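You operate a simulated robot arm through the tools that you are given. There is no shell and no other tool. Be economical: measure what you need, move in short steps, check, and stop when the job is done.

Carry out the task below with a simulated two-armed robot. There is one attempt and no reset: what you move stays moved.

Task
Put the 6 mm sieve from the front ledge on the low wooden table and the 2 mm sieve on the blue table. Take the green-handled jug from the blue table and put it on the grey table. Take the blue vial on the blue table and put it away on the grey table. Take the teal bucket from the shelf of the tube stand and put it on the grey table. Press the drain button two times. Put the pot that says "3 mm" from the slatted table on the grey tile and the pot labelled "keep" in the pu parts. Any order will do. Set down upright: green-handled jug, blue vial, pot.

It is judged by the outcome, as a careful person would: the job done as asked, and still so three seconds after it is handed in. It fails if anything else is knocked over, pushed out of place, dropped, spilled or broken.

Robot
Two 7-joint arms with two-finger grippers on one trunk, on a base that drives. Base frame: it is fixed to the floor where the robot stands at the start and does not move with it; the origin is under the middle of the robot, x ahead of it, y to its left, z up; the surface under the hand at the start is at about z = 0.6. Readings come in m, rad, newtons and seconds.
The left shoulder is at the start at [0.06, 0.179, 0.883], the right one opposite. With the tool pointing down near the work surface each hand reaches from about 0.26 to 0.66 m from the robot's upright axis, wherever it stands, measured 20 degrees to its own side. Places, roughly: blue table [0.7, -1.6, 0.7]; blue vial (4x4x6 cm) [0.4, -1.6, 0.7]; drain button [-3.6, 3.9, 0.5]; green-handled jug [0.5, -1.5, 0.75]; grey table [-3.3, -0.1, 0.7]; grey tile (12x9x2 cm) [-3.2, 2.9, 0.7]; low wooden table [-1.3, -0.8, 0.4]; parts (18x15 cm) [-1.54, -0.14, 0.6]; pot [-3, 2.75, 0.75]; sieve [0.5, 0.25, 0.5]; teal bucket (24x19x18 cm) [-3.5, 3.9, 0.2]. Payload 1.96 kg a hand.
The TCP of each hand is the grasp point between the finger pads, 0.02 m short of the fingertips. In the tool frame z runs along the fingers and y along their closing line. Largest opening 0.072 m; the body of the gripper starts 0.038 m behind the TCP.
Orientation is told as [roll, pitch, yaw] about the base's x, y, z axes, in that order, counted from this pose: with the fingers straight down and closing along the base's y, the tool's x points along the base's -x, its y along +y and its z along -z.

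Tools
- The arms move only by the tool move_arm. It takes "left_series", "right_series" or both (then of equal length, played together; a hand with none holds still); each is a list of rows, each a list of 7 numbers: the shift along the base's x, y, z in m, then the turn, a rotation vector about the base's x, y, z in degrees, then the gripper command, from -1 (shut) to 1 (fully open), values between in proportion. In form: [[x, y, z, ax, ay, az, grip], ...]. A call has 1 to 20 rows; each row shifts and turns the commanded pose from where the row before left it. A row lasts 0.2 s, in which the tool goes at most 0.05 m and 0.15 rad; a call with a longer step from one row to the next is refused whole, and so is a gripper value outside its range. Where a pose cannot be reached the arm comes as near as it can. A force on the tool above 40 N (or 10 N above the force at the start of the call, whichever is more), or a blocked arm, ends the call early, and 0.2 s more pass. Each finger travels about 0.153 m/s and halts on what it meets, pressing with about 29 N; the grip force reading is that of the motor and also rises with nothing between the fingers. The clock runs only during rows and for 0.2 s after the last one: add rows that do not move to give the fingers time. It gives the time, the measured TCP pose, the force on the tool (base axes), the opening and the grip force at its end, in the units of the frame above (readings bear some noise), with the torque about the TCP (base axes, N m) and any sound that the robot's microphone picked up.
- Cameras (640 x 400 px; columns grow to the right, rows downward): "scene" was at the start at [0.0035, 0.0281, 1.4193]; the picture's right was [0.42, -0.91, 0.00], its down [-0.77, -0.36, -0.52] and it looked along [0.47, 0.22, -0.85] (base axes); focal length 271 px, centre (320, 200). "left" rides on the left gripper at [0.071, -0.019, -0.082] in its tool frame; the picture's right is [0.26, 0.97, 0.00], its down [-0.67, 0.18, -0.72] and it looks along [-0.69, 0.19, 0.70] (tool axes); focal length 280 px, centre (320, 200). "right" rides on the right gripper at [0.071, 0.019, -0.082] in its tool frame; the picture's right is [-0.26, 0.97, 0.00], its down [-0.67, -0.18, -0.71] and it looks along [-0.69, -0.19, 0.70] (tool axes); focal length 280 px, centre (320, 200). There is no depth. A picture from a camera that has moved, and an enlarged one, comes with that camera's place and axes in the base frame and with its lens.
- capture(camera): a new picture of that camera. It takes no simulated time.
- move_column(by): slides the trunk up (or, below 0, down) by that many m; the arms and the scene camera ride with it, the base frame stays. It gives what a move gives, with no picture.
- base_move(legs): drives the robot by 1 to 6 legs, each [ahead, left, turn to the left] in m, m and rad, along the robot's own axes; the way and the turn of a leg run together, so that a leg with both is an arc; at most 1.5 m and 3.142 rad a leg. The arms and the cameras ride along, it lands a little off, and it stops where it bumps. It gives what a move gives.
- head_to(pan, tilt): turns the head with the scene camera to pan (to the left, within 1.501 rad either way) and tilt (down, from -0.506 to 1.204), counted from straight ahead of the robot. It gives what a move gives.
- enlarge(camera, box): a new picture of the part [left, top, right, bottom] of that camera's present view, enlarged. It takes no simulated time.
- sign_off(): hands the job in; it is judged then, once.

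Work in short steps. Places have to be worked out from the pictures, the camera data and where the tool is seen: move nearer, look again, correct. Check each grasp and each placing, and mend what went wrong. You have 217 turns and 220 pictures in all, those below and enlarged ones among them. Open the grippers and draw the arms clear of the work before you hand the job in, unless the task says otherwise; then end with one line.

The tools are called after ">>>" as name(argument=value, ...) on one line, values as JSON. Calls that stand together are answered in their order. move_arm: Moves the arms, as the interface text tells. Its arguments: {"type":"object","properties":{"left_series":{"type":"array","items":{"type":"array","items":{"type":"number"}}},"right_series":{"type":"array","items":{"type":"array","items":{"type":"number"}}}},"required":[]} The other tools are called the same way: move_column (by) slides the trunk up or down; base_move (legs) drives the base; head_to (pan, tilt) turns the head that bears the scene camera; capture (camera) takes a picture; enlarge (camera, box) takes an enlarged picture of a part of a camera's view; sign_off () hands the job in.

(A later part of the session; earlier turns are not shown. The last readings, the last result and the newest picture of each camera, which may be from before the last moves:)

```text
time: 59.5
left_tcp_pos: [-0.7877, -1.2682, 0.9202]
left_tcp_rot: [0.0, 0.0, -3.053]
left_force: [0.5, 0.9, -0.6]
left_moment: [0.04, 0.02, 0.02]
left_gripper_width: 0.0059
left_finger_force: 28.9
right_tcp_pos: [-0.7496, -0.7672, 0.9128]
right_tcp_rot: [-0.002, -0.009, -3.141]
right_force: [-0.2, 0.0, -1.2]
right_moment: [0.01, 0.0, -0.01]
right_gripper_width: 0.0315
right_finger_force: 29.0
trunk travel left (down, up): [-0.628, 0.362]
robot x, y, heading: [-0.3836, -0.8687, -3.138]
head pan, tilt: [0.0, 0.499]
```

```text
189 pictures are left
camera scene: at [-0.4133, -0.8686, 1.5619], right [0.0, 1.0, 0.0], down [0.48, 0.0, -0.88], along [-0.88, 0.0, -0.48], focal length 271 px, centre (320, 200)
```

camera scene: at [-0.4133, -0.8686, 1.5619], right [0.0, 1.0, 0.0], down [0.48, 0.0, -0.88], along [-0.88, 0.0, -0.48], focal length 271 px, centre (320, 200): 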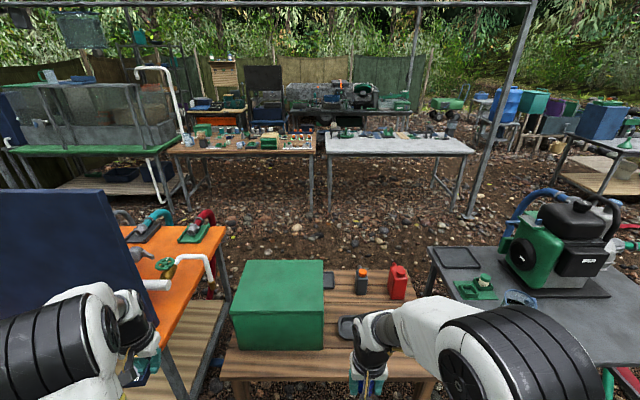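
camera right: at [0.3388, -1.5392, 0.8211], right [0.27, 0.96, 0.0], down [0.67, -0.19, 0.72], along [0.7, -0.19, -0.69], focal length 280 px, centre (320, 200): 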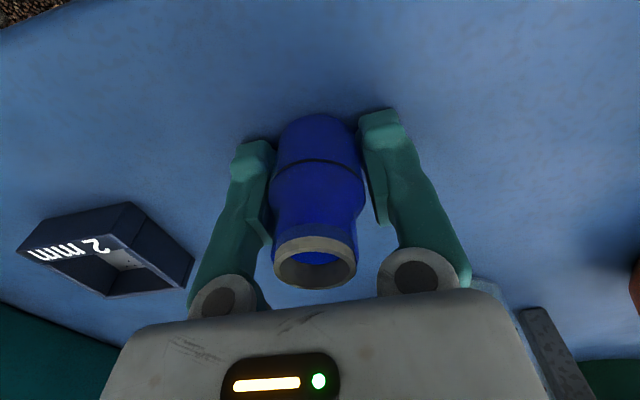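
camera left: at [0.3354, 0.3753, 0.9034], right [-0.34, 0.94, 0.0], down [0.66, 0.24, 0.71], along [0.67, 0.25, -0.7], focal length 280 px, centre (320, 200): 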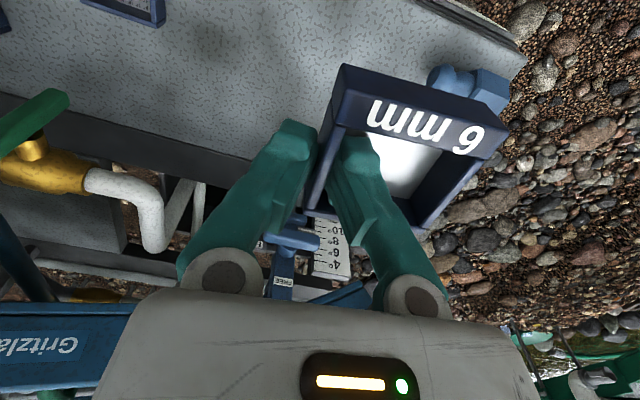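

Low table: big green box on the left half, small items on the right. I shift the right arm aside (north) to see the free front area.

>>> move_arm(right_series=[[0.02, 0.04, 0, 0, 0, 0, -1], [0.02, 0.04, 0, 0, 0, 0, -1], [0.02, 0.04, 0, 0, 0, 0, -1], [0.02, 0.04, 0, 0, 0, 0, -1], [0, 0.04, 0, 0, 0, 0, -1], [0, 0, 0, 0, 0, 0, -1]])

>>> head_to(pan=-0.1, tilt=0.8)

>>> capture(camera="scene")

```text
time: 60.9
left_tcp_pos: [-0.7876, -1.2698, 0.9214]
left_tcp_rot: [0.0, -0.001, -3.054]
left_force: [0.9, -0.6, -0.7]
left_moment: [-0.01, 0.01, 0.02]
left_gripper_width: 0.0058
left_finger_force: 29.1
right_tcp_pos: [-0.6683, -0.5664, 0.9119]
right_tcp_rot: [-0.002, -0.009, -3.14]
right_force: [0.1, 0.3, -1.1]
right_moment: [0.0, 0.01, -0.04]
right_gripper_width: 0.0314
right_finger_force: 28.6
trunk travel left (down, up): [-0.628, 0.362]
robot x, y, heading: [-0.3865, -0.8667, -3.143]
head pan, tilt: [0.0, 0.499]
```

```text
time: 61.7
left_tcp_pos: [-0.7889, -1.269, 0.9214]
left_tcp_rot: [0.0, 0.0, -3.054]
left_force: [-0.1, 0.2, 0.2]
left_moment: [-0.04, -0.01, 0.01]
left_gripper_width: 0.006
left_finger_force: 29.3
right_tcp_pos: [-0.6682, -0.5669, 0.9114]
right_tcp_rot: [-0.001, -0.01, -3.14]
right_force: [-0.2, 0.4, -0.4]
right_moment: [0.0, 0.0, -0.01]
right_gripper_width: 0.0315
right_finger_force: 29.0
trunk travel left (down, up): [-0.628, 0.362]
robot x, y, heading: [-0.3881, -0.8681, -3.142]
head pan, tilt: [-0.099, 0.799]
```

```text
188 pictures are left
camera scene: at [-0.4027, -0.8606, 1.536], right [0.1, 1.0, 0.0], down [0.71, -0.07, -0.7], along [-0.69, 0.07, -0.72], focal length 271 px, centre (320, 200)
```

scene: 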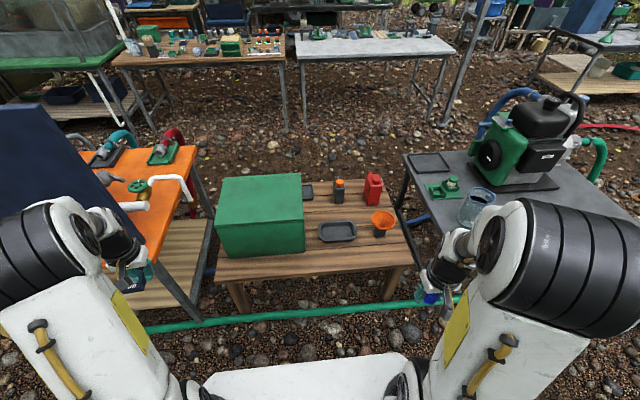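

There is a free strip in front of the small dark tray; I'll place the sieve at about (-1.10,-0.66). I drive there and lower the trunk.

>>> base_move(legs=[[0.0, -0.36, 0], [0.21, 0, 0]])

>>> move_column(by=-0.2)

>>> capture(camera="left")

>>> capture(camera="scene")

```text
time: 65.3
left_tcp_pos: [-1.0042, -0.9106, 0.9209]
left_tcp_rot: [0.001, 0.0, -3.053]
left_force: [0.2, 0.3, 0.3]
left_moment: [0.03, 0.02, 0.02]
left_gripper_width: 0.006
left_finger_force: 29.7
right_tcp_pos: [-0.8841, -0.2072, 0.9109]
right_tcp_rot: [-0.001, -0.009, 3.14]
right_force: [0.1, 0.6, -0.4]
right_moment: [0.0, -0.01, 0.02]
right_gripper_width: 0.0315
right_finger_force: 28.1
trunk travel left (down, up): [-0.628, 0.362]
robot x, y, heading: [-0.6017, -0.5102, 3.139]
head pan, tilt: [-0.099, 0.799]
```

```text
time: 67.5
left_tcp_pos: [-1.0058, -0.9082, 0.7209]
left_tcp_rot: [0.001, -0.001, -3.056]
left_force: [-0.5, -0.1, -0.6]
left_moment: [0.02, 0.02, 0.0]
left_gripper_width: 0.0059
left_finger_force: 29.1
right_tcp_pos: [-0.8842, -0.208, 0.7128]
right_tcp_rot: [-0.004, -0.009, 3.14]
right_force: [0.1, -0.2, 0.1]
right_moment: [-0.03, 0.0, 0.01]
right_gripper_width: 0.0316
right_finger_force: 28.9
trunk travel left (down, up): [-0.428, 0.562]
robot x, y, heading: [-0.5971, -0.5056, 3.146]
head pan, tilt: [-0.099, 0.799]
```

```text
187 pictures are left
camera left: at [-0.9363, -0.8845, 0.8034], right [0.34, -0.94, 0.0], down [-0.66, -0.24, 0.72], along [-0.67, -0.25, -0.7], focal length 280 px, centre (320, 200)
```

left: 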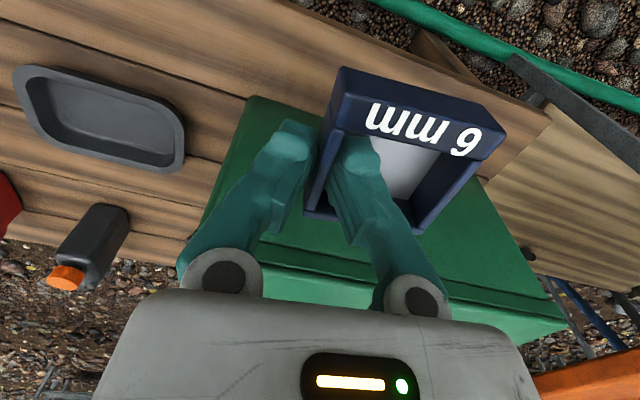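

```text
186 pictures are left
camera scene: at [-0.6183, -0.5018, 1.336], right [0.1, 0.99, 0.0], down [0.71, -0.07, -0.7], along [-0.69, 0.07, -0.72], focal length 271 px, centre (320, 200)
```

scene: 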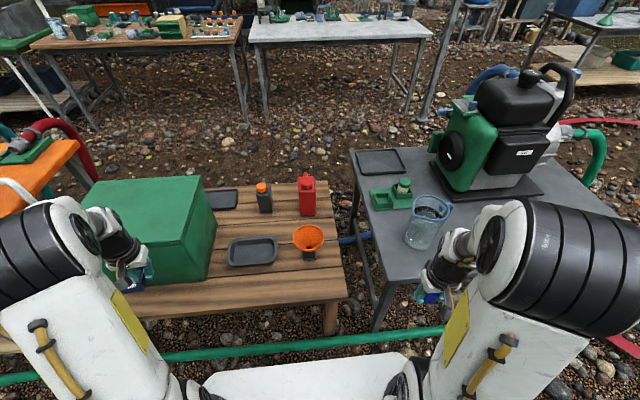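

Moving the left hand north to above the free strip (TCP about (-1.10,-0.61)), staying high.

>>> move_arm(left_series=[[0, 0.045, 0, 0, 0, 0, -1], [0, 0.045, 0, 0, 0, 0, -1], [0, 0.045, 0, 0, 0, 0, -1], [0, 0.045, 0, 0, 0, 0, -1], [-0.02, 0.04, 0, 0, 0, -2.5, -1], [-0.02, 0.04, 0, 0, 0, -2.5, -1], [-0.03, 0.035, 0, 0, 0, 0, -1], [-0.02, 0, -0.04, 0, 0, 0, -1], [0, 0, -0.045, 0, 0, 0, -1], [0, 0, -0.045, 0, 0, 0, -1], [0, 0, 0, 0, 0, 0, -1]])

>>> capture(camera="left")

>>> capture(camera="scene")

```text
time: 69.8
left_tcp_pos: [-1.0945, -0.6129, 0.5873]
left_tcp_rot: [0.0, -0.001, 3.143]
left_force: [-0.3, -1.2, -1.1]
left_moment: [-0.01, 0.04, 0.02]
left_gripper_width: 0.0061
left_finger_force: 28.7
right_tcp_pos: [-0.8837, -0.207, 0.7123]
right_tcp_rot: [-0.003, -0.009, 3.14]
right_force: [0.0, 0.2, 0.1]
right_moment: [0.02, 0.02, 0.01]
right_gripper_width: 0.0316
right_finger_force: 29.1
trunk travel left (down, up): [-0.428, 0.562]
robot x, y, heading: [-0.5987, -0.5053, 3.138]
head pan, tilt: [-0.099, 0.799]
```

```text
185 pictures are left
camera left: at [-1.0246, -0.5944, 0.669], right [0.26, -0.97, 0.0], down [-0.67, -0.18, 0.72], along [-0.69, -0.19, -0.7], focal length 280 px, centre (320, 200)
```

left: 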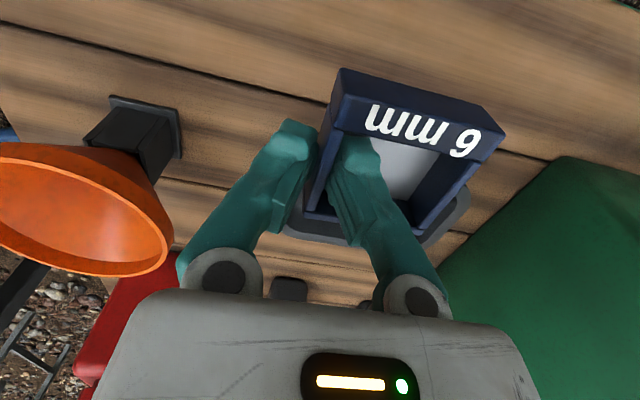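

```text
184 pictures are left
camera scene: at [-0.6181, -0.5016, 1.336], right [0.1, 0.99, 0.0], down [0.71, -0.07, -0.7], along [-0.69, 0.07, -0.72], focal length 271 px, centre (320, 200)
```

scene: 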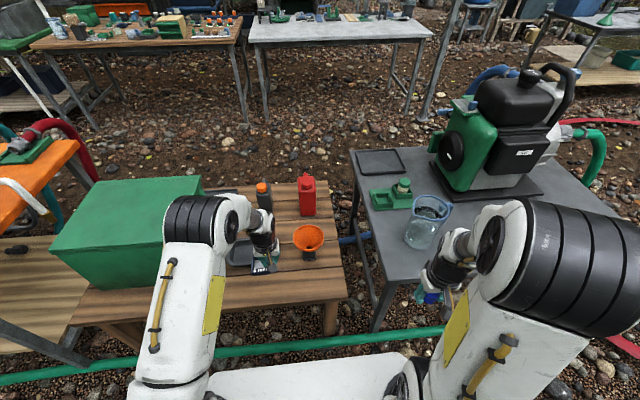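

Clear below. Lowering toward the table, then in small steps to contact.

>>> move_arm(left_series=[[0.01, 0, -0.04, 0, 0, 0, -1], [0, 0, -0.04, 0, 0, 0, -1], [0, 0, -0.03, 0, 0, 0, -1], [0, 0, -0.01, 0, 0, 0, -1], [0, 0, -0.007, 0, 0, 0, -1], [0, 0, -0.007, 0, 0, 0, -1], [0, 0, -0.007, 0, 0, 0, -1], [0, 0, -0.007, 0, 0, 0, -1], [0, 0, -0.007, 0, 0, 0, -1], [0, 0, 0, 0, 0, 0, -1]])

>>> capture(camera="left")

```text
time: 71.0
left_tcp_pos: [-1.0874, -0.6128, 0.4716]
left_tcp_rot: [0.0, -0.008, 3.142]
left_force: [8.8, -1.1, 35.1]
left_moment: [-0.1, -0.52, 0.0]
left_gripper_width: 0.0064
left_finger_force: 29.6
right_tcp_pos: [-0.8818, -0.2077, 0.713]
right_tcp_rot: [-0.003, -0.012, 3.142]
right_force: [-0.9, -1.2, 0.7]
right_moment: [0.0, -0.02, 0.03]
right_gripper_width: 0.0313
right_finger_force: 29.3
trunk travel left (down, up): [-0.428, 0.562]
robot x, y, heading: [-0.6016, -0.5076, 3.145]
head pan, tilt: [-0.099, 0.799]
stopped in row 5 (left hand): the force on the tool passed its limit at 50 N (the readings are from after the stop); the commanded pose is now the measured one
```

```text
183 pictures are left
camera left: at [-1.016, -0.5948, 0.5529], right [0.26, -0.97, 0.0], down [-0.67, -0.18, 0.72], along [-0.7, -0.19, -0.69], focal length 280 px, centre (320, 200)
```

left: 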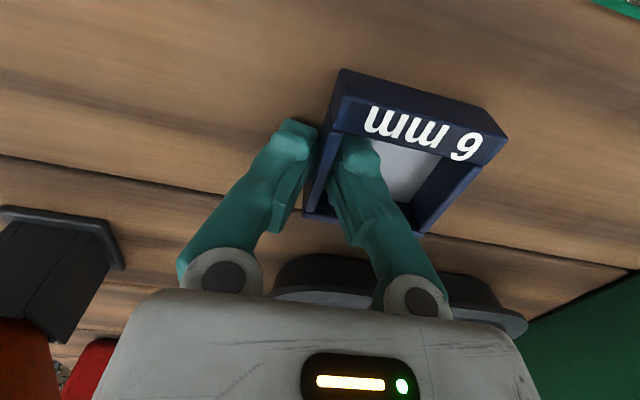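

Contact with the table (top ≈0.445), tray clear ahead. Release and rise.

>>> move_arm(left_series=[[0, 0, 0.002, 0, 0, 0, -0.7], [0, 0, 0, 0, 0, 0, -0.2], [0, 0, 0, 0, 0, 0, 0.2], [0, 0, 0.02, 0, 0, 0, 0.2], [0, 0, 0.04, 0, 0, 0, 0.2], [0, 0, 0.045, 0, 0, 0, 0.2], [0, 0, 0.045, 0, 0, 0, 0.2], [0.04, 0, 0.025, 0, 0, 0, 0.2], [0.04, 0, 0, 0, 0, 0, 0.2], [0, 0, 0, 0, 0, 0, 0.2]])

>>> capture(camera="left")

```text
time: 73.2
left_tcp_pos: [-1.0043, -0.6157, 0.6429]
left_tcp_rot: [-0.001, -0.005, 3.143]
left_force: [0.4, -1.0, -0.3]
left_moment: [0.0, -0.02, 0.02]
left_gripper_width: 0.043
left_finger_force: 0.1
right_tcp_pos: [-0.8841, -0.2083, 0.7118]
right_tcp_rot: [-0.001, -0.008, 3.141]
right_force: [-0.1, 0.1, -0.7]
right_moment: [-0.03, -0.02, 0.0]
right_gripper_width: 0.0314
right_finger_force: 29.0
trunk travel left (down, up): [-0.428, 0.562]
robot x, y, heading: [-0.6001, -0.512, 3.145]
head pan, tilt: [-0.099, 0.799]
```

```text
182 pictures are left
camera left: at [-0.9342, -0.5965, 0.7246], right [0.26, -0.97, 0.0], down [-0.67, -0.18, 0.72], along [-0.69, -0.19, -0.7], focal length 280 px, centre (320, 200)
```

left: 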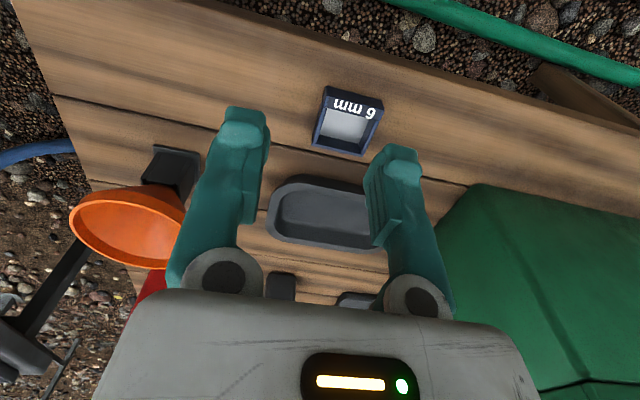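

6 mm sieve placed. While here, I look at the trays on the pump table to find "pu parts".

>>> enlarge(camera="scene", box=[340, 130, 500, 230])

>>> enlarge(camera="scene", box=[240, 0, 440, 125])

```text
4.00 times, centred on (420, 180) of scene
camera zoom: at [-0.6184, -0.5017, 1.3359], right [0.1, 0.99, 0.0], down [0.71, -0.07, -0.7], along [-0.69, 0.07, -0.72], focal length 1085 px, centre (-80, 280)
```

zoom: 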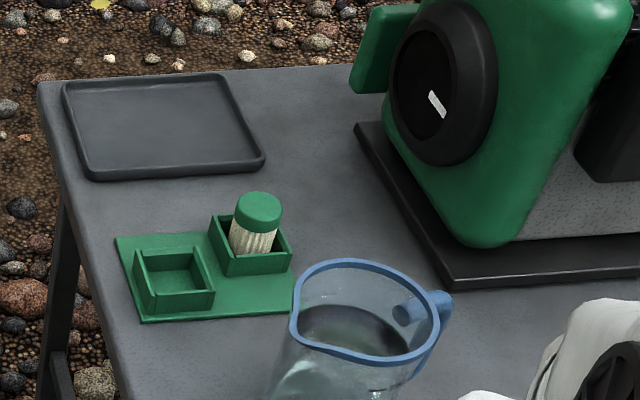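

```text
3.20 times, centred on (340, 62) of scene
camera zoom: at [-0.6184, -0.5017, 1.3359], right [0.1, 0.99, 0.0], down [0.71, -0.07, -0.7], along [-0.69, 0.07, -0.72], focal length 868 px, centre (256, 640)
```

zoom: 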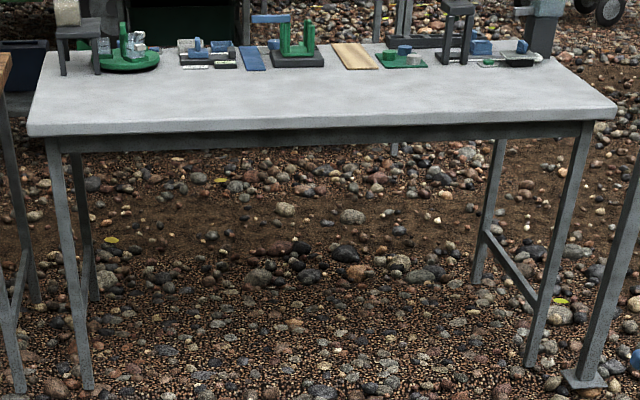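

The pump-table black tray (~(-1.52,-0.15)) should be the parts tray. Now back for the jug: raise the trunk, back off, turn and return to the blue table.

>>> move_column(by=0.2)

>>> base_move(legs=[[-0.23, 0, 0], [0, 0.36, 0], [0, 0, -3.14], [0, -0.79, 0]])

>>> head_to(pan=0.2, tilt=0.75)

>>> capture(camera="scene")

```text
time: 75.4
left_tcp_pos: [-1.0054, -0.6148, 0.8425]
left_tcp_rot: [-0.001, -0.005, 3.141]
left_force: [0.2, 0.2, 0.3]
left_moment: [0.01, 0.03, 0.06]
left_gripper_width: 0.043
left_finger_force: 0.1
right_tcp_pos: [-0.8849, -0.2079, 0.913]
right_tcp_rot: [-0.002, -0.007, 3.14]
right_force: [-0.1, 0.1, -0.5]
right_moment: [0.01, 0.0, 0.0]
right_gripper_width: 0.0314
right_finger_force: 29.5
trunk travel left (down, up): [-0.628, 0.362]
robot x, y, heading: [-0.5997, -0.5092, 3.141]
head pan, tilt: [-0.099, 0.799]
```

```text
time: 90.2
left_tcp_pos: [0.0465, -1.5486, 0.8432]
left_tcp_rot: [-0.002, -0.003, 0.023]
left_force: [0.1, -0.7, -0.2]
left_moment: [0.02, 0.02, 0.03]
left_gripper_width: 0.0432
left_finger_force: 0.1
right_tcp_pos: [-0.066, -1.9582, 0.9108]
right_tcp_rot: [-0.002, -0.009, 0.02]
right_force: [-0.1, 0.1, -1.3]
right_moment: [0.02, 0.0, 0.02]
right_gripper_width: 0.0316
right_finger_force: 29.0
trunk travel left (down, up): [-0.628, 0.362]
robot x, y, heading: [-0.3573, -1.6632, 0.021]
head pan, tilt: [-0.099, 0.799]
```

```text
time: 91.0
left_tcp_pos: [0.0452, -1.5492, 0.8435]
left_tcp_rot: [0.0, -0.004, 0.022]
left_force: [0.6, -0.2, 0.3]
left_moment: [0.02, 0.02, -0.02]
left_gripper_width: 0.0432
left_finger_force: 0.0
right_tcp_pos: [-0.066, -1.9586, 0.9116]
right_tcp_rot: [0.0, -0.008, 0.021]
right_force: [-0.4, -0.1, -0.5]
right_moment: [-0.02, 0.04, 0.02]
right_gripper_width: 0.0317
right_finger_force: 29.2
trunk travel left (down, up): [-0.628, 0.362]
robot x, y, heading: [-0.3563, -1.666, 0.025]
head pan, tilt: [0.201, 0.75]
```

```text
179 pictures are left
camera scene: at [-0.3353, -1.6482, 1.5399], right [0.22, -0.98, 0.0], down [-0.67, -0.15, -0.73], along [0.71, 0.16, -0.68], focal length 271 px, centre (320, 200)
```

scene: 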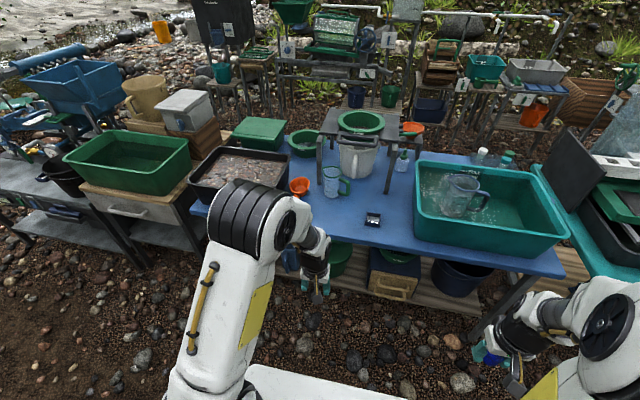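

Raise the left hand, drive up to the table, and take a close look at the jug with the left camera.

>>> move_arm(left_series=[[0, 0, 0.04, 0, 0, 0, 0.4], [0, 0, 0.04, 0, 0, 0, 0.6], [0, 0, 0.04, 0, 0, 0, 0.6], [0, 0, 0, 0, 0, 0, 0.6]])

>>> base_move(legs=[[0.34, 0.0, -0.025]])

>>> capture(camera="left")

>>> head_to(pan=0.3, tilt=0.9)

>>> capture(camera="scene")

```text
time: 92.0
left_tcp_pos: [0.046, -1.5493, 0.9653]
left_tcp_rot: [-0.003, -0.004, 0.023]
left_force: [-0.8, 0.5, -0.6]
left_moment: [-0.02, -0.01, -0.01]
left_gripper_width: 0.0575
left_finger_force: 0.1
right_tcp_pos: [-0.0651, -1.9594, 0.9118]
right_tcp_rot: [-0.002, -0.009, 0.02]
right_force: [-0.7, 0.0, -0.1]
right_moment: [-0.01, 0.0, 0.03]
right_gripper_width: 0.0313
right_finger_force: 28.6
trunk travel left (down, up): [-0.628, 0.362]
robot x, y, heading: [-0.3553, -1.6658, 0.025]
head pan, tilt: [0.201, 0.75]
```

```text
time: 94.2
left_tcp_pos: [0.3849, -1.5591, 0.9655]
left_tcp_rot: [-0.002, -0.004, -0.008]
left_force: [-0.6, -0.6, 0.9]
left_moment: [0.01, 0.02, 0.04]
left_gripper_width: 0.0577
left_finger_force: 0.0
right_tcp_pos: [0.2593, -1.965, 0.9122]
right_tcp_rot: [-0.002, -0.009, -0.008]
right_force: [0.2, -0.8, -0.9]
right_moment: [-0.01, 0.03, 0.0]
right_gripper_width: 0.0317
right_finger_force: 28.5
trunk travel left (down, up): [-0.628, 0.362]
robot x, y, heading: [-0.0243, -1.6611, -0.011]
head pan, tilt: [0.201, 0.75]
```

```text
178 pictures are left
camera left: at [0.3127, -1.5779, 1.0473], right [-0.25, 0.97, 0.0], down [0.67, 0.18, 0.72], along [0.69, 0.18, -0.7], focal length 280 px, centre (320, 200)
```

left: 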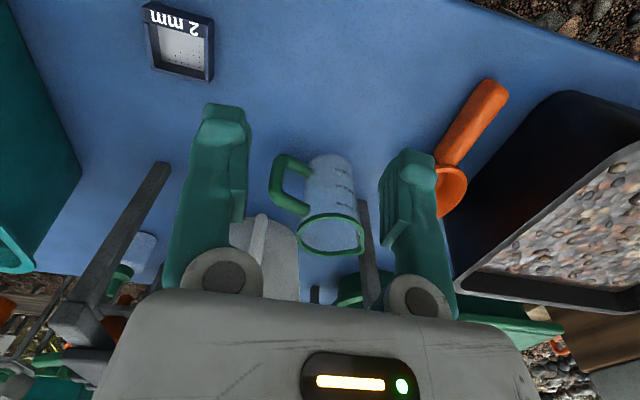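

```text
time: 94.9
left_tcp_pos: [0.3839, -1.5593, 0.9655]
left_tcp_rot: [-0.003, -0.007, -0.007]
left_force: [-0.3, 0.0, -0.4]
left_moment: [-0.01, 0.0, 0.03]
left_gripper_width: 0.0578
left_finger_force: 0.0
right_tcp_pos: [0.2594, -1.9649, 0.9124]
right_tcp_rot: [-0.001, -0.01, -0.009]
right_force: [0.1, -0.6, -0.7]
right_moment: [0.01, 0.0, 0.02]
right_gripper_width: 0.0317
right_finger_force: 29.3
trunk travel left (down, up): [-0.628, 0.362]
robot x, y, heading: [-0.0222, -1.6625, -0.009]
head pan, tilt: [0.3, 0.901]
```

```text
177 pictures are left
camera scene: at [-0.0095, -1.6407, 1.5281], right [0.29, -0.96, 0.0], down [-0.75, -0.23, -0.62], along [0.6, 0.18, -0.78], focal length 271 px, centre (320, 200)
```

scene: 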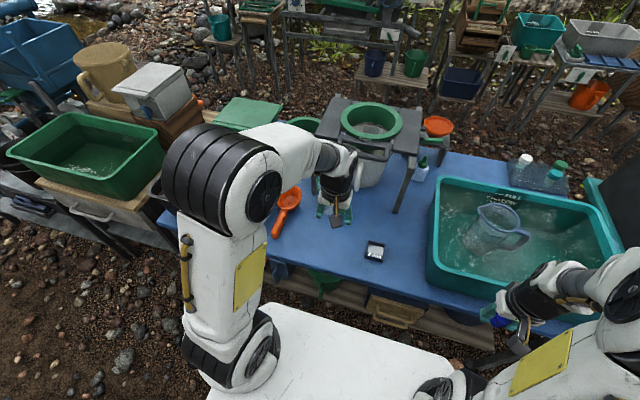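

Enlarging the jug.

>>> enlarge(camera="left", box=[250, 140, 410, 270])

```text
3.08 times, centred on (330, 205) of left
camera zoom: at [0.3122, -1.5779, 1.0475], right [-0.25, 0.97, 0.0], down [0.67, 0.18, 0.72], along [0.7, 0.18, -0.7], focal length 863 px, centre (289, 185)
```

zoom: 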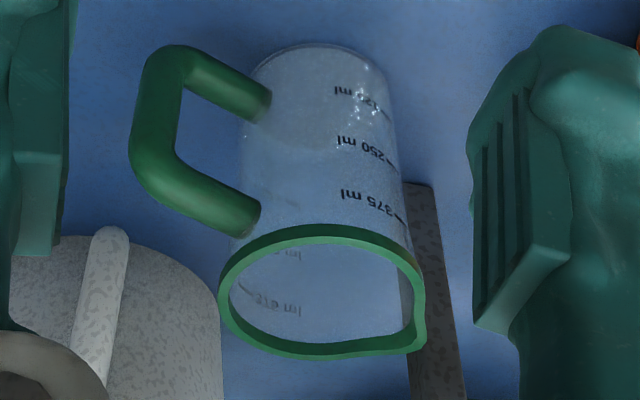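

Jug centre about (0.573,-1.494), rim at z≈0.837, diameter ≈0.083, apparently empty. I'll pinch the near rim with fingers closing along x, so I turn the left hand -90° while moving over the near rim.

>>> move_arm(left_series=[[0, 0.006, 0, 0, 0, -8.2, 0.6], [0, 0.006, 0, 0, 0, -8.2, 0.6], [0, 0.006, 0, 0, 0, -8.2, 0.6], [0.015, 0.006, 0, 0, 0, -8.2, 0.6], [0.015, 0.006, 0, 0, 0, -8.2, 0.6], [0.015, 0.006, 0, 0, 0, -8.2, 0.6], [0.02, 0.006, 0, 0, 0, -8.2, 0.6], [0.02, 0.006, 0, 0, 0, -8.2, 0.6], [0.02, 0.006, 0, 0, 0, -8.2, 0.6], [0.02, 0.006, 0, 0, 0, -8.2, 0.6], [0.02, 0.005, 0, 0, 0, -8, 0.6], [0, 0, 0, 0, 0, 0, 0.6]])

>>> capture(camera="left")

>>> capture(camera="scene")

```text
time: 97.5
left_tcp_pos: [0.4771, -1.5094, 0.9674]
left_tcp_rot: [0.008, -0.009, -1.201]
left_force: [1.0, -0.1, -0.4]
left_moment: [0.0, 0.0, 0.0]
left_gripper_width: 0.0578
left_finger_force: 0.1
left hand out of reach, approached as far as the arm can: row 9, 10, 11
right_tcp_pos: [0.2596, -1.9651, 0.9111]
right_tcp_rot: [-0.002, -0.008, -0.01]
right_force: [0.9, -0.4, 0.5]
right_moment: [0.02, 0.03, 0.02]
right_gripper_width: 0.0314
right_finger_force: 29.2
trunk travel left (down, up): [-0.628, 0.362]
robot x, y, heading: [-0.0215, -1.66, -0.014]
head pan, tilt: [0.3, 0.901]
```

```text
175 pictures are left
camera left: at [0.4317, -1.4505, 1.0481], right [0.8, 0.59, 0.0], down [0.41, -0.56, 0.72], along [0.43, -0.58, -0.69], focal length 280 px, centre (320, 200)
```

left: 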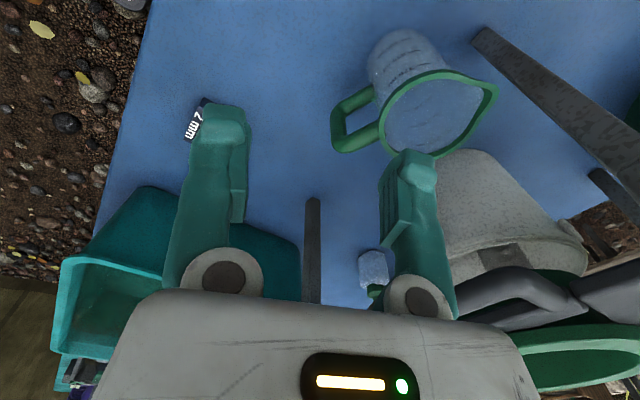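

```text
174 pictures are left
camera scene: at [-0.0095, -1.6403, 1.528], right [0.29, -0.96, 0.0], down [-0.75, -0.23, -0.62], along [0.59, 0.18, -0.78], focal length 271 px, centre (320, 200)
```

scene: 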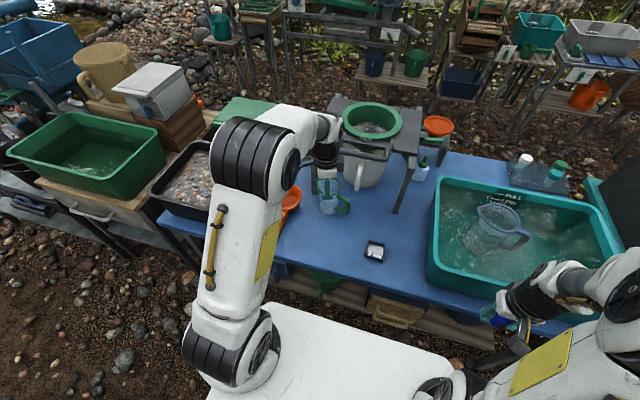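

The reach is limited that high; lowering the hand to z≈0.90 (still above the rim) should extend it. I check what pose results.

>>> move_arm(left_series=[[0, 0, -0.03, 0, 0, 0, 0.6], [0, 0, -0.03, 0, 0, 0, 0.6], [0, 0, 0, 0, 0, 0, 0.6]])

```text
time: 98.3
left_tcp_pos: [0.4741, -1.5137, 0.9075]
left_tcp_rot: [0.007, -0.01, -1.201]
left_force: [0.3, 0.2, -0.2]
left_moment: [0.03, -0.04, 0.01]
left_gripper_width: 0.0575
left_finger_force: 0.0
right_tcp_pos: [0.2588, -1.9642, 0.9127]
right_tcp_rot: [-0.001, -0.009, -0.01]
right_force: [0.0, -0.5, 0.0]
right_moment: [-0.01, 0.01, 0.0]
right_gripper_width: 0.0313
right_finger_force: 28.8
trunk travel left (down, up): [-0.628, 0.362]
robot x, y, heading: [-0.0243, -1.6633, -0.007]
head pan, tilt: [0.3, 0.901]
```

Now extend toward the rim.

>>> move_arm(left_series=[[0.02, 0.002, 0, 0, 0, 0, 0.6], [0.02, 0.002, 0, 0, 0, 0, 0.6], [0.018, 0.001, 0, 0, 0, 0, 0.6], [0, 0, 0, 0, 0, 0, 0.6]])

>>> capture(camera="left")

```text
time: 99.3
left_tcp_pos: [0.5332, -1.5051, 0.9052]
left_tcp_rot: [0.006, -0.009, -1.201]
left_force: [-1.2, 0.1, 0.0]
left_moment: [0.01, -0.04, 0.03]
left_gripper_width: 0.0575
left_finger_force: 0.0
right_tcp_pos: [0.2589, -1.9651, 0.9126]
right_tcp_rot: [-0.002, -0.01, -0.01]
right_force: [-0.3, -0.1, -0.4]
right_moment: [-0.01, 0.01, 0.03]
right_gripper_width: 0.0315
right_finger_force: 28.8
trunk travel left (down, up): [-0.628, 0.362]
robot x, y, heading: [-0.0236, -1.661, -0.009]
head pan, tilt: [0.3, 0.901]
```

```text
173 pictures are left
camera left: at [0.4889, -1.4455, 0.9871], right [0.8, 0.59, 0.0], down [0.41, -0.56, 0.72], along [0.43, -0.58, -0.69], focal length 280 px, centre (320, 200)
```

left: 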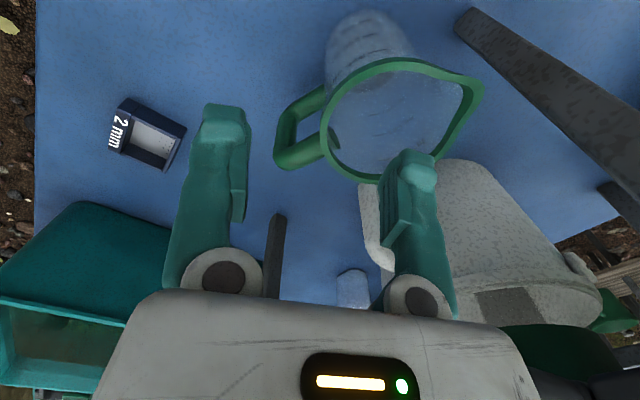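

Rim centre measured at (0.575,-1.489), so the wall point along my closing line is (0.538,-1.503). Small correction and descend partway.

>>> move_arm(left_series=[[0.005, 0.002, -0.01, 0, 0, 0, 0.6], [0, 0, -0.03, 0, 0, 0, 0.6], [0, 0, -0.015, 0, 0, 0, 0.6], [0, 0, 0, 0, 0, 0, 0.6]])

>>> capture(camera="left")

```text
time: 100.3
left_tcp_pos: [0.5392, -1.503, 0.8506]
left_tcp_rot: [0.008, -0.009, -1.202]
left_force: [-0.1, -0.2, 0.1]
left_moment: [0.01, 0.01, 0.01]
left_gripper_width: 0.0578
left_finger_force: 0.0
right_tcp_pos: [0.2583, -1.9657, 0.9122]
right_tcp_rot: [0.0, -0.007, -0.009]
right_force: [0.1, 0.1, -0.5]
right_moment: [-0.02, -0.03, 0.0]
right_gripper_width: 0.0313
right_finger_force: 29.5
trunk travel left (down, up): [-0.628, 0.362]
robot x, y, heading: [-0.028, -1.6633, -0.014]
head pan, tilt: [0.3, 0.901]
```

```text
172 pictures are left
camera left: at [0.4946, -1.4434, 0.9328], right [0.8, 0.59, 0.0], down [0.41, -0.56, 0.72], along [0.43, -0.58, -0.69], focal length 280 px, centre (320, 200)
```

left: 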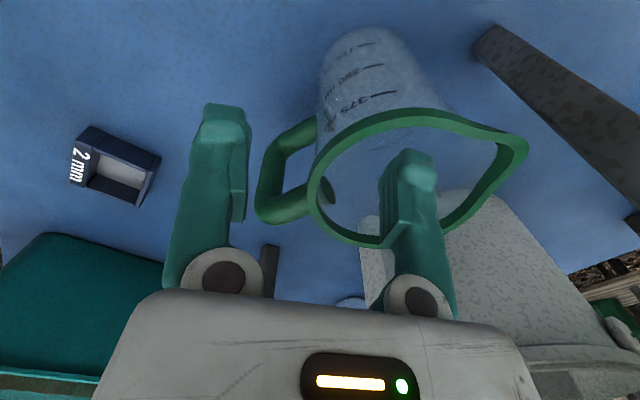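

The fingers straddle the near rim. Descend a little more and close.

>>> move_arm(left_series=[[0, 0, -0.015, 0, 0, 0, 0.6], [0, 0, -0.01, 0, 0, 0, 0.6], [0, 0, 0, 0, 0, 0, 0.2], [0, 0, 0, 0, 0, 0, -0.3], [0, 0, 0, 0, 0, 0, -1], [0, 0, 0, 0, 0, 0, -1], [0, 0, 0, 0, 0, 0, -1]])

>>> capture(camera="left")

```text
time: 101.9
left_tcp_pos: [0.5397, -1.5032, 0.8255]
left_tcp_rot: [0.006, -0.007, -1.201]
left_force: [-0.6, -0.3, -1.0]
left_moment: [0.03, -0.02, 0.01]
left_gripper_width: 0.0059
left_finger_force: 29.0
right_tcp_pos: [0.2593, -1.9652, 0.9118]
right_tcp_rot: [-0.002, -0.01, -0.009]
right_force: [-0.3, 0.2, -0.2]
right_moment: [0.01, 0.03, 0.02]
right_gripper_width: 0.0313
right_finger_force: 29.2
trunk travel left (down, up): [-0.628, 0.362]
robot x, y, heading: [-0.0265, -1.6612, -0.009]
head pan, tilt: [0.3, 0.901]
```

```text
171 pictures are left
camera left: at [0.4951, -1.4432, 0.9069], right [0.8, 0.59, 0.0], down [0.41, -0.56, 0.72], along [0.43, -0.58, -0.69], focal length 280 px, centre (320, 200)
```

left: 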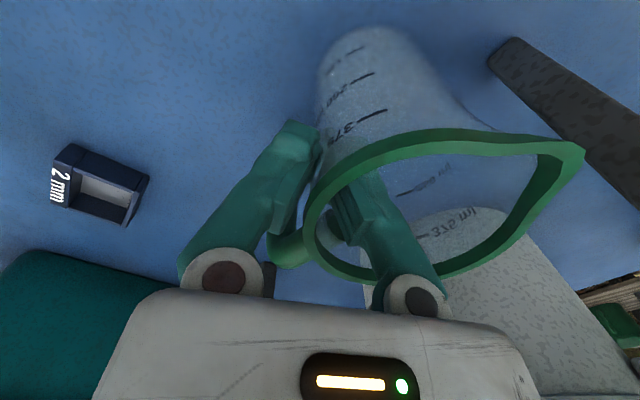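

Gripped at the rim. Lift gently and check the load.

>>> move_arm(left_series=[[0, 0, 0.01, 0, 0, 0, -1], [0, 0, 0.015, 0, 0, 0, -1], [0, 0, 0.02, 0, 0, 0, -1], [0, 0, 0, 0, 0, 0, -1]])

>>> capture(camera="left")

```text
time: 102.9
left_tcp_pos: [0.539, -1.4999, 0.8711]
left_tcp_rot: [0.008, -0.009, -1.199]
left_force: [1.9, -0.6, -0.7]
left_moment: [0.04, 0.01, -0.01]
left_gripper_width: 0.0059
left_finger_force: 29.4
right_tcp_pos: [0.2599, -1.9661, 0.9123]
right_tcp_rot: [-0.001, -0.008, -0.008]
right_force: [1.2, -0.9, -0.2]
right_moment: [0.02, 0.02, 0.02]
right_gripper_width: 0.0313
right_finger_force: 28.8
trunk travel left (down, up): [-0.628, 0.362]
robot x, y, heading: [-0.0249, -1.6606, -0.007]
head pan, tilt: [0.3, 0.901]
```

```text
170 pictures are left
camera left: at [0.4943, -1.4418, 0.9524], right [0.8, 0.59, 0.0], down [0.41, -0.56, 0.72], along [0.43, -0.58, -0.69], focal length 280 px, centre (320, 200)
```

left: 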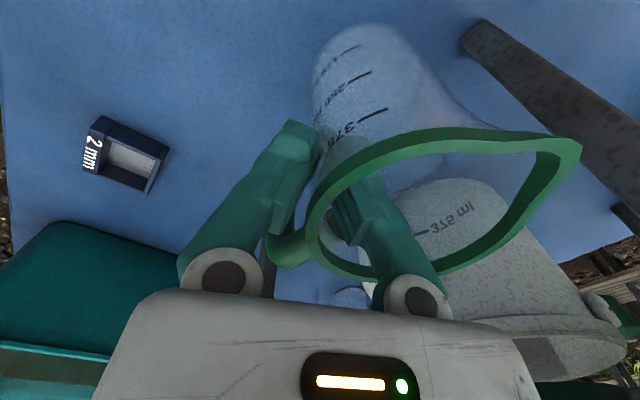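

Jug is held level. Retract toward the robot and raise a bit, then back away.

>>> move_arm(left_series=[[-0.02, 0, 0.02, 0, 0, 0, -1], [-0.03, 0, 0.02, 0, 0, 0, -1], [-0.03, 0.0, 0.02, 0, 0, 0, -1], [-0.03, 0.02, 0.02, 0, 0, 0, -1], [-0.03, 0.02, 0.01, 0, 0, 0, -1], [-0.03, 0.02, 0.0, 0, 0, 0, -1], [0, 0, 0, 0, 0, 0, -1]])

>>> base_move(legs=[[-0.33, 0.0, 0]])

>>> head_to(pan=0.0, tilt=0.75)

>>> capture(camera="scene")

```text
time: 104.5
left_tcp_pos: [0.3716, -1.4406, 0.9605]
left_tcp_rot: [0.006, -0.009, -1.201]
left_force: [-0.2, 0.1, -0.6]
left_moment: [0.03, 0.02, -0.01]
left_gripper_width: 0.0062
left_finger_force: 28.8
right_tcp_pos: [0.26, -1.9653, 0.9114]
right_tcp_rot: [-0.002, -0.009, -0.009]
right_force: [-0.6, -0.8, -0.2]
right_moment: [0.0, 0.01, 0.02]
right_gripper_width: 0.0314
right_finger_force: 29.0
trunk travel left (down, up): [-0.628, 0.362]
robot x, y, heading: [-0.0235, -1.664, -0.008]
head pan, tilt: [0.3, 0.901]
```

```text
time: 106.7
left_tcp_pos: [0.0468, -1.4348, 0.9612]
left_tcp_rot: [0.006, -0.01, -1.193]
left_force: [-0.2, -1.1, -1.2]
left_moment: [0.0, 0.03, 0.02]
left_gripper_width: 0.0063
left_finger_force: 28.6
right_tcp_pos: [-0.0606, -1.9615, 0.9121]
right_tcp_rot: [-0.001, -0.007, 0.001]
right_force: [-0.2, -0.1, -0.4]
right_moment: [-0.03, 0.01, -0.01]
right_gripper_width: 0.0316
right_finger_force: 29.0
trunk travel left (down, up): [-0.628, 0.362]
robot x, y, heading: [-0.3512, -1.6605, 0.002]
head pan, tilt: [0.3, 0.901]
```

```text
time: 107.5
left_tcp_pos: [0.0467, -1.4359, 0.9613]
left_tcp_rot: [0.007, -0.009, -1.193]
left_force: [0.2, -0.1, -0.5]
left_moment: [0.0, 0.01, 0.0]
left_gripper_width: 0.0059
left_finger_force: 28.4
right_tcp_pos: [-0.0602, -1.9621, 0.9117]
right_tcp_rot: [-0.003, -0.009, 0.001]
right_force: [0.2, 0.5, 0.8]
right_moment: [-0.01, 0.01, -0.01]
right_gripper_width: 0.0316
right_finger_force: 29.2
trunk travel left (down, up): [-0.628, 0.362]
robot x, y, heading: [-0.344, -1.6614, 0.002]
head pan, tilt: [0.0, 0.75]
```

```text
169 pictures are left
camera scene: at [-0.3204, -1.6614, 1.5399], right [0.0, -1.0, 0.0], down [-0.68, 0.0, -0.73], along [0.73, 0.0, -0.68], focal length 271 px, centre (320, 200)
```

scene: 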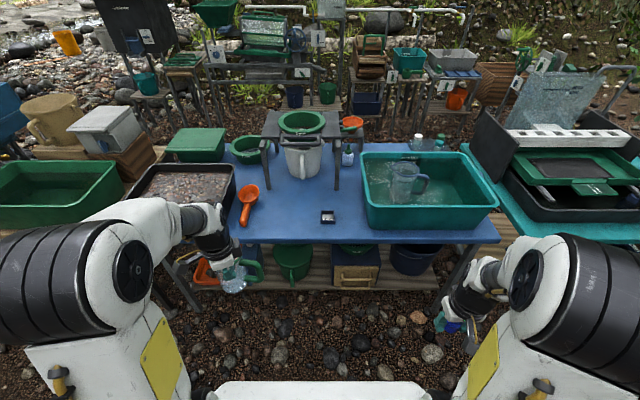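

Both items held. I drive north up the aisle to look for the way to the west side.

>>> base_move(legs=[[0, 1.3, 0], [0, 0.6, 0], [0, 0, 1.57]])

>>> head_to(pan=0.5, tilt=0.45)

>>> capture(camera="scene")

```text
time: 120.8
left_tcp_pos: [-0.5307, 0.6412, 0.9613]
left_tcp_rot: [0.006, -0.009, 0.35]
left_force: [0.4, 0.4, -0.1]
left_moment: [-0.02, 0.0, 0.02]
left_gripper_width: 0.0059
left_finger_force: 28.9
right_tcp_pos: [-0.01, 0.5197, 0.9119]
right_tcp_rot: [-0.002, -0.01, 1.544]
right_force: [-0.4, 0.3, 0.2]
right_moment: [0.01, 0.01, 0.02]
right_gripper_width: 0.0317
right_finger_force: 29.3
trunk travel left (down, up): [-0.628, 0.362]
robot x, y, heading: [-0.318, 0.244, 1.543]
head pan, tilt: [0.0, 0.75]
```

```text
time: 121.8
left_tcp_pos: [-0.5328, 0.6399, 0.9612]
left_tcp_rot: [0.007, -0.008, 0.35]
left_force: [0.2, 1.2, -0.3]
left_moment: [-0.03, -0.03, 0.03]
left_gripper_width: 0.0059
left_finger_force: 29.5
right_tcp_pos: [-0.0081, 0.5189, 0.9118]
right_tcp_rot: [-0.001, -0.009, 1.542]
right_force: [0.9, 0.4, -1.1]
right_moment: [-0.02, -0.03, -0.02]
right_gripper_width: 0.0316
right_finger_force: 28.7
trunk travel left (down, up): [-0.628, 0.362]
robot x, y, heading: [-0.3178, 0.2421, 1.541]
head pan, tilt: [0.499, 0.45]
```

```text
168 pictures are left
camera scene: at [-0.3594, 0.2642, 1.5663], right [0.89, 0.45, 0.0], down [0.2, -0.39, -0.9], along [-0.41, 0.8, -0.44], focal length 271 px, centre (320, 200)
```

scene: 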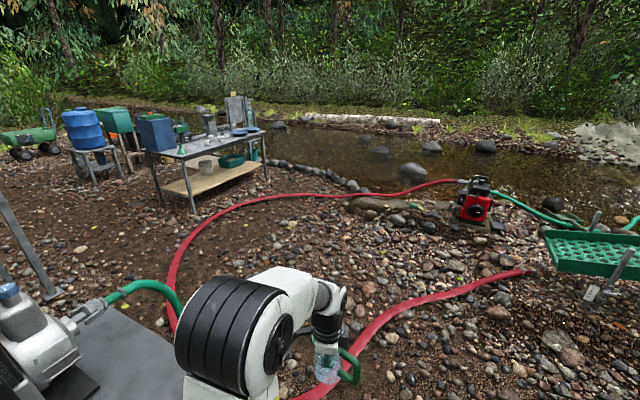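

Both red hoses lie between here and the west side; there's no other gap, so I'll cross them where they lie flat. First go north and turn west.

>>> base_move(legs=[[0.95, 0, 0], [0, 0, 1.6]])

>>> head_to(pan=0.0, tilt=0.6)

>>> capture(camera="scene")

```text
time: 130.6
left_tcp_pos: [-0.6792, 0.9397, 0.9621]
left_tcp_rot: [0.006, -0.009, 1.993]
left_force: [-0.5, 0.1, -0.6]
left_moment: [-0.01, -0.03, 0.02]
left_gripper_width: 0.0059
left_finger_force: 29.3
right_tcp_pos: [-0.5949, 1.4701, 0.9119]
right_tcp_rot: [-0.001, -0.009, -3.097]
right_force: [0.5, -0.3, -0.1]
right_moment: [-0.02, 0.0, 0.01]
right_gripper_width: 0.0313
right_finger_force: 29.3
trunk travel left (down, up): [-0.628, 0.362]
robot x, y, heading: [-0.2955, 1.1816, -3.099]
head pan, tilt: [0.499, 0.45]
```

```text
time: 131.6
left_tcp_pos: [-0.6785, 0.9392, 0.9619]
left_tcp_rot: [0.008, -0.009, 1.992]
left_force: [-0.5, -0.6, -0.3]
left_moment: [-0.05, -0.02, 0.0]
left_gripper_width: 0.006
left_finger_force: 28.6
right_tcp_pos: [-0.5952, 1.4691, 0.9116]
right_tcp_rot: [-0.002, -0.009, -3.098]
right_force: [0.2, -0.4, 0.1]
right_moment: [-0.02, 0.0, 0.04]
right_gripper_width: 0.0317
right_finger_force: 28.7
trunk travel left (down, up): [-0.628, 0.362]
robot x, y, heading: [-0.2971, 1.1842, -3.096]
head pan, tilt: [0.0, 0.6]
```

```text
167 pictures are left
camera scene: at [-0.3249, 1.1796, 1.5528], right [-0.04, 1.0, 0.0], down [0.56, 0.03, -0.83], along [-0.82, -0.04, -0.56], focal length 271 px, centre (320, 200)
```

scene: 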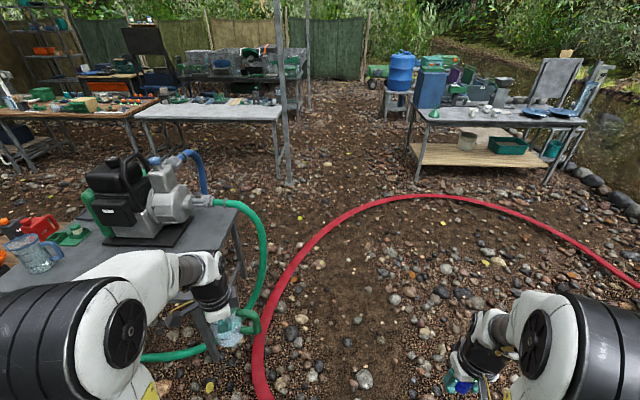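

The hose loops ahead. I shift slightly right and drive west 1 m as a test of crossing the hose.

>>> base_move(legs=[[0, -0.15, -0.04], [0.9, 0, 0]])

>>> capture(camera="scene")

```text
time: 137.3
left_tcp_pos: [-1.6045, 1.1095, 0.9604]
left_tcp_rot: [0.005, -0.008, 1.943]
left_force: [0.0, 0.2, -1.2]
left_moment: [-0.02, -0.02, 0.01]
left_gripper_width: 0.0058
left_finger_force: 29.1
right_tcp_pos: [-1.4932, 1.6362, 0.9113]
right_tcp_rot: [-0.002, -0.007, 3.135]
right_force: [-0.7, 0.1, -0.5]
right_moment: [0.06, -0.03, 0.04]
right_gripper_width: 0.0314
right_finger_force: 29.2
trunk travel left (down, up): [-0.628, 0.362]
robot x, y, heading: [-1.2065, 1.334, 3.133]
head pan, tilt: [0.0, 0.6]
```

```text
166 pictures are left
camera scene: at [-1.2383, 1.3326, 1.5528], right [0.01, 1.0, 0.0], down [0.57, 0.0, -0.82], along [-0.82, 0.01, -0.57], focal length 271 px, centre (320, 200)
```

scene: 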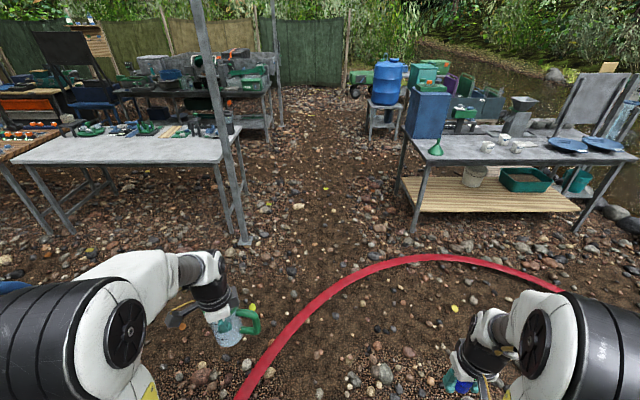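

Crossing the hose went freely. Continue west, then south to face the grey table.

>>> base_move(legs=[[0.92, 0, 0], [0, 1.38, 0]])

>>> head_to(pan=0.0, tilt=0.75)

>>> capture(camera="scene")

```text
time: 148.6
left_tcp_pos: [-2.5636, -0.2515, 0.9607]
left_tcp_rot: [0.007, -0.008, 1.907]
left_force: [-0.5, 0.5, -1.6]
left_moment: [-0.01, -0.01, -0.01]
left_gripper_width: 0.0061
left_finger_force: 29.2
right_tcp_pos: [-2.4361, 0.27, 0.912]
right_tcp_rot: [-0.002, -0.008, 3.099]
right_force: [-0.3, -0.6, 0.2]
right_moment: [0.01, 0.04, 0.01]
right_gripper_width: 0.0318
right_finger_force: 29.2
trunk travel left (down, up): [-0.628, 0.362]
robot x, y, heading: [-2.1633, -0.0441, 3.1]
head pan, tilt: [0.0, 0.6]
```

```text
time: 149.3
left_tcp_pos: [-2.5637, -0.2513, 0.9603]
left_tcp_rot: [0.006, -0.008, 1.907]
left_force: [-0.2, -0.8, 0.4]
left_moment: [-0.02, -0.05, -0.02]
left_gripper_width: 0.0057
left_finger_force: 28.5
right_tcp_pos: [-2.4348, 0.27, 0.9115]
right_tcp_rot: [-0.002, -0.009, 3.098]
right_force: [-0.4, -0.1, 0.4]
right_moment: [0.02, 0.02, 0.01]
right_gripper_width: 0.0313
right_finger_force: 28.7
trunk travel left (down, up): [-0.628, 0.362]
robot x, y, heading: [-2.1651, -0.0423, 3.099]
head pan, tilt: [0.0, 0.75]
```

```text
165 pictures are left
camera scene: at [-2.1852, -0.0429, 1.54], right [0.04, 1.0, 0.0], down [0.68, -0.03, -0.73], along [-0.73, 0.03, -0.68], focal length 271 px, centre (320, 200)
```

scene: 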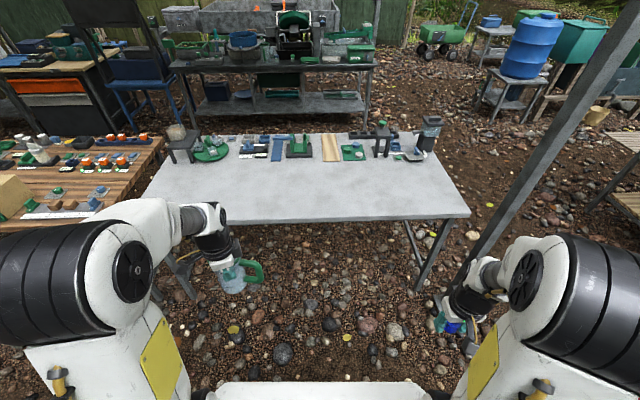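

Wide free front strip on the grey table (front edge x≈-2.95). Drive up to it.

>>> base_move(legs=[[0.4, 0.0, 0.042]])

>>> capture(camera="left")

>>> capture(camera="scene")

```text
time: 151.8
left_tcp_pos: [-2.9398, -0.2676, 0.9605]
left_tcp_rot: [0.006, -0.007, 1.962]
left_force: [-0.7, -1.2, -1.2]
left_moment: [-0.01, -0.05, 0.01]
left_gripper_width: 0.0059
left_finger_force: 29.2
right_tcp_pos: [-2.8408, 0.26, 0.9123]
right_tcp_rot: [-0.004, -0.008, -3.128]
right_force: [-0.2, 0.6, -1.0]
right_moment: [-0.02, -0.04, -0.01]
right_gripper_width: 0.0315
right_finger_force: 29.1
trunk travel left (down, up): [-0.628, 0.362]
robot x, y, heading: [-2.5514, -0.0383, -3.124]
head pan, tilt: [0.0, 0.75]
```

```text
164 pictures are left
camera left: at [-2.8952, -0.3269, 1.0422], right [-0.79, -0.61, 0.0], down [-0.42, 0.55, 0.72], along [-0.44, 0.57, -0.69], focal length 280 px, centre (320, 200)
```

left: 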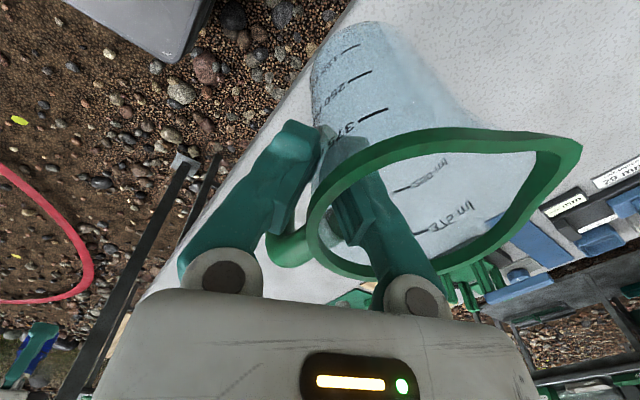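

```text
163 pictures are left
camera scene: at [-2.5731, -0.0386, 1.5399], right [-0.01, 1.0, 0.0], down [0.68, 0.01, -0.73], along [-0.73, -0.01, -0.68], focal length 271 px, centre (320, 200)
```

scene: 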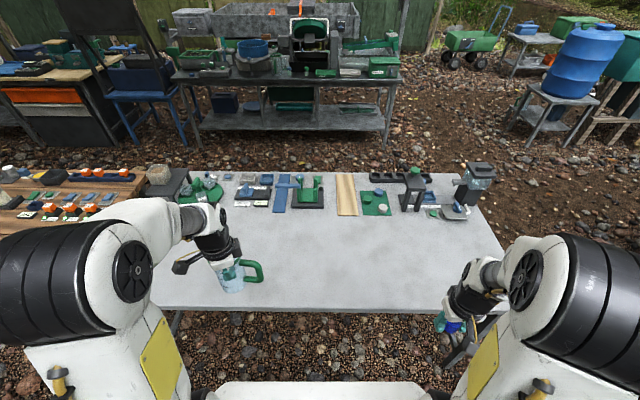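

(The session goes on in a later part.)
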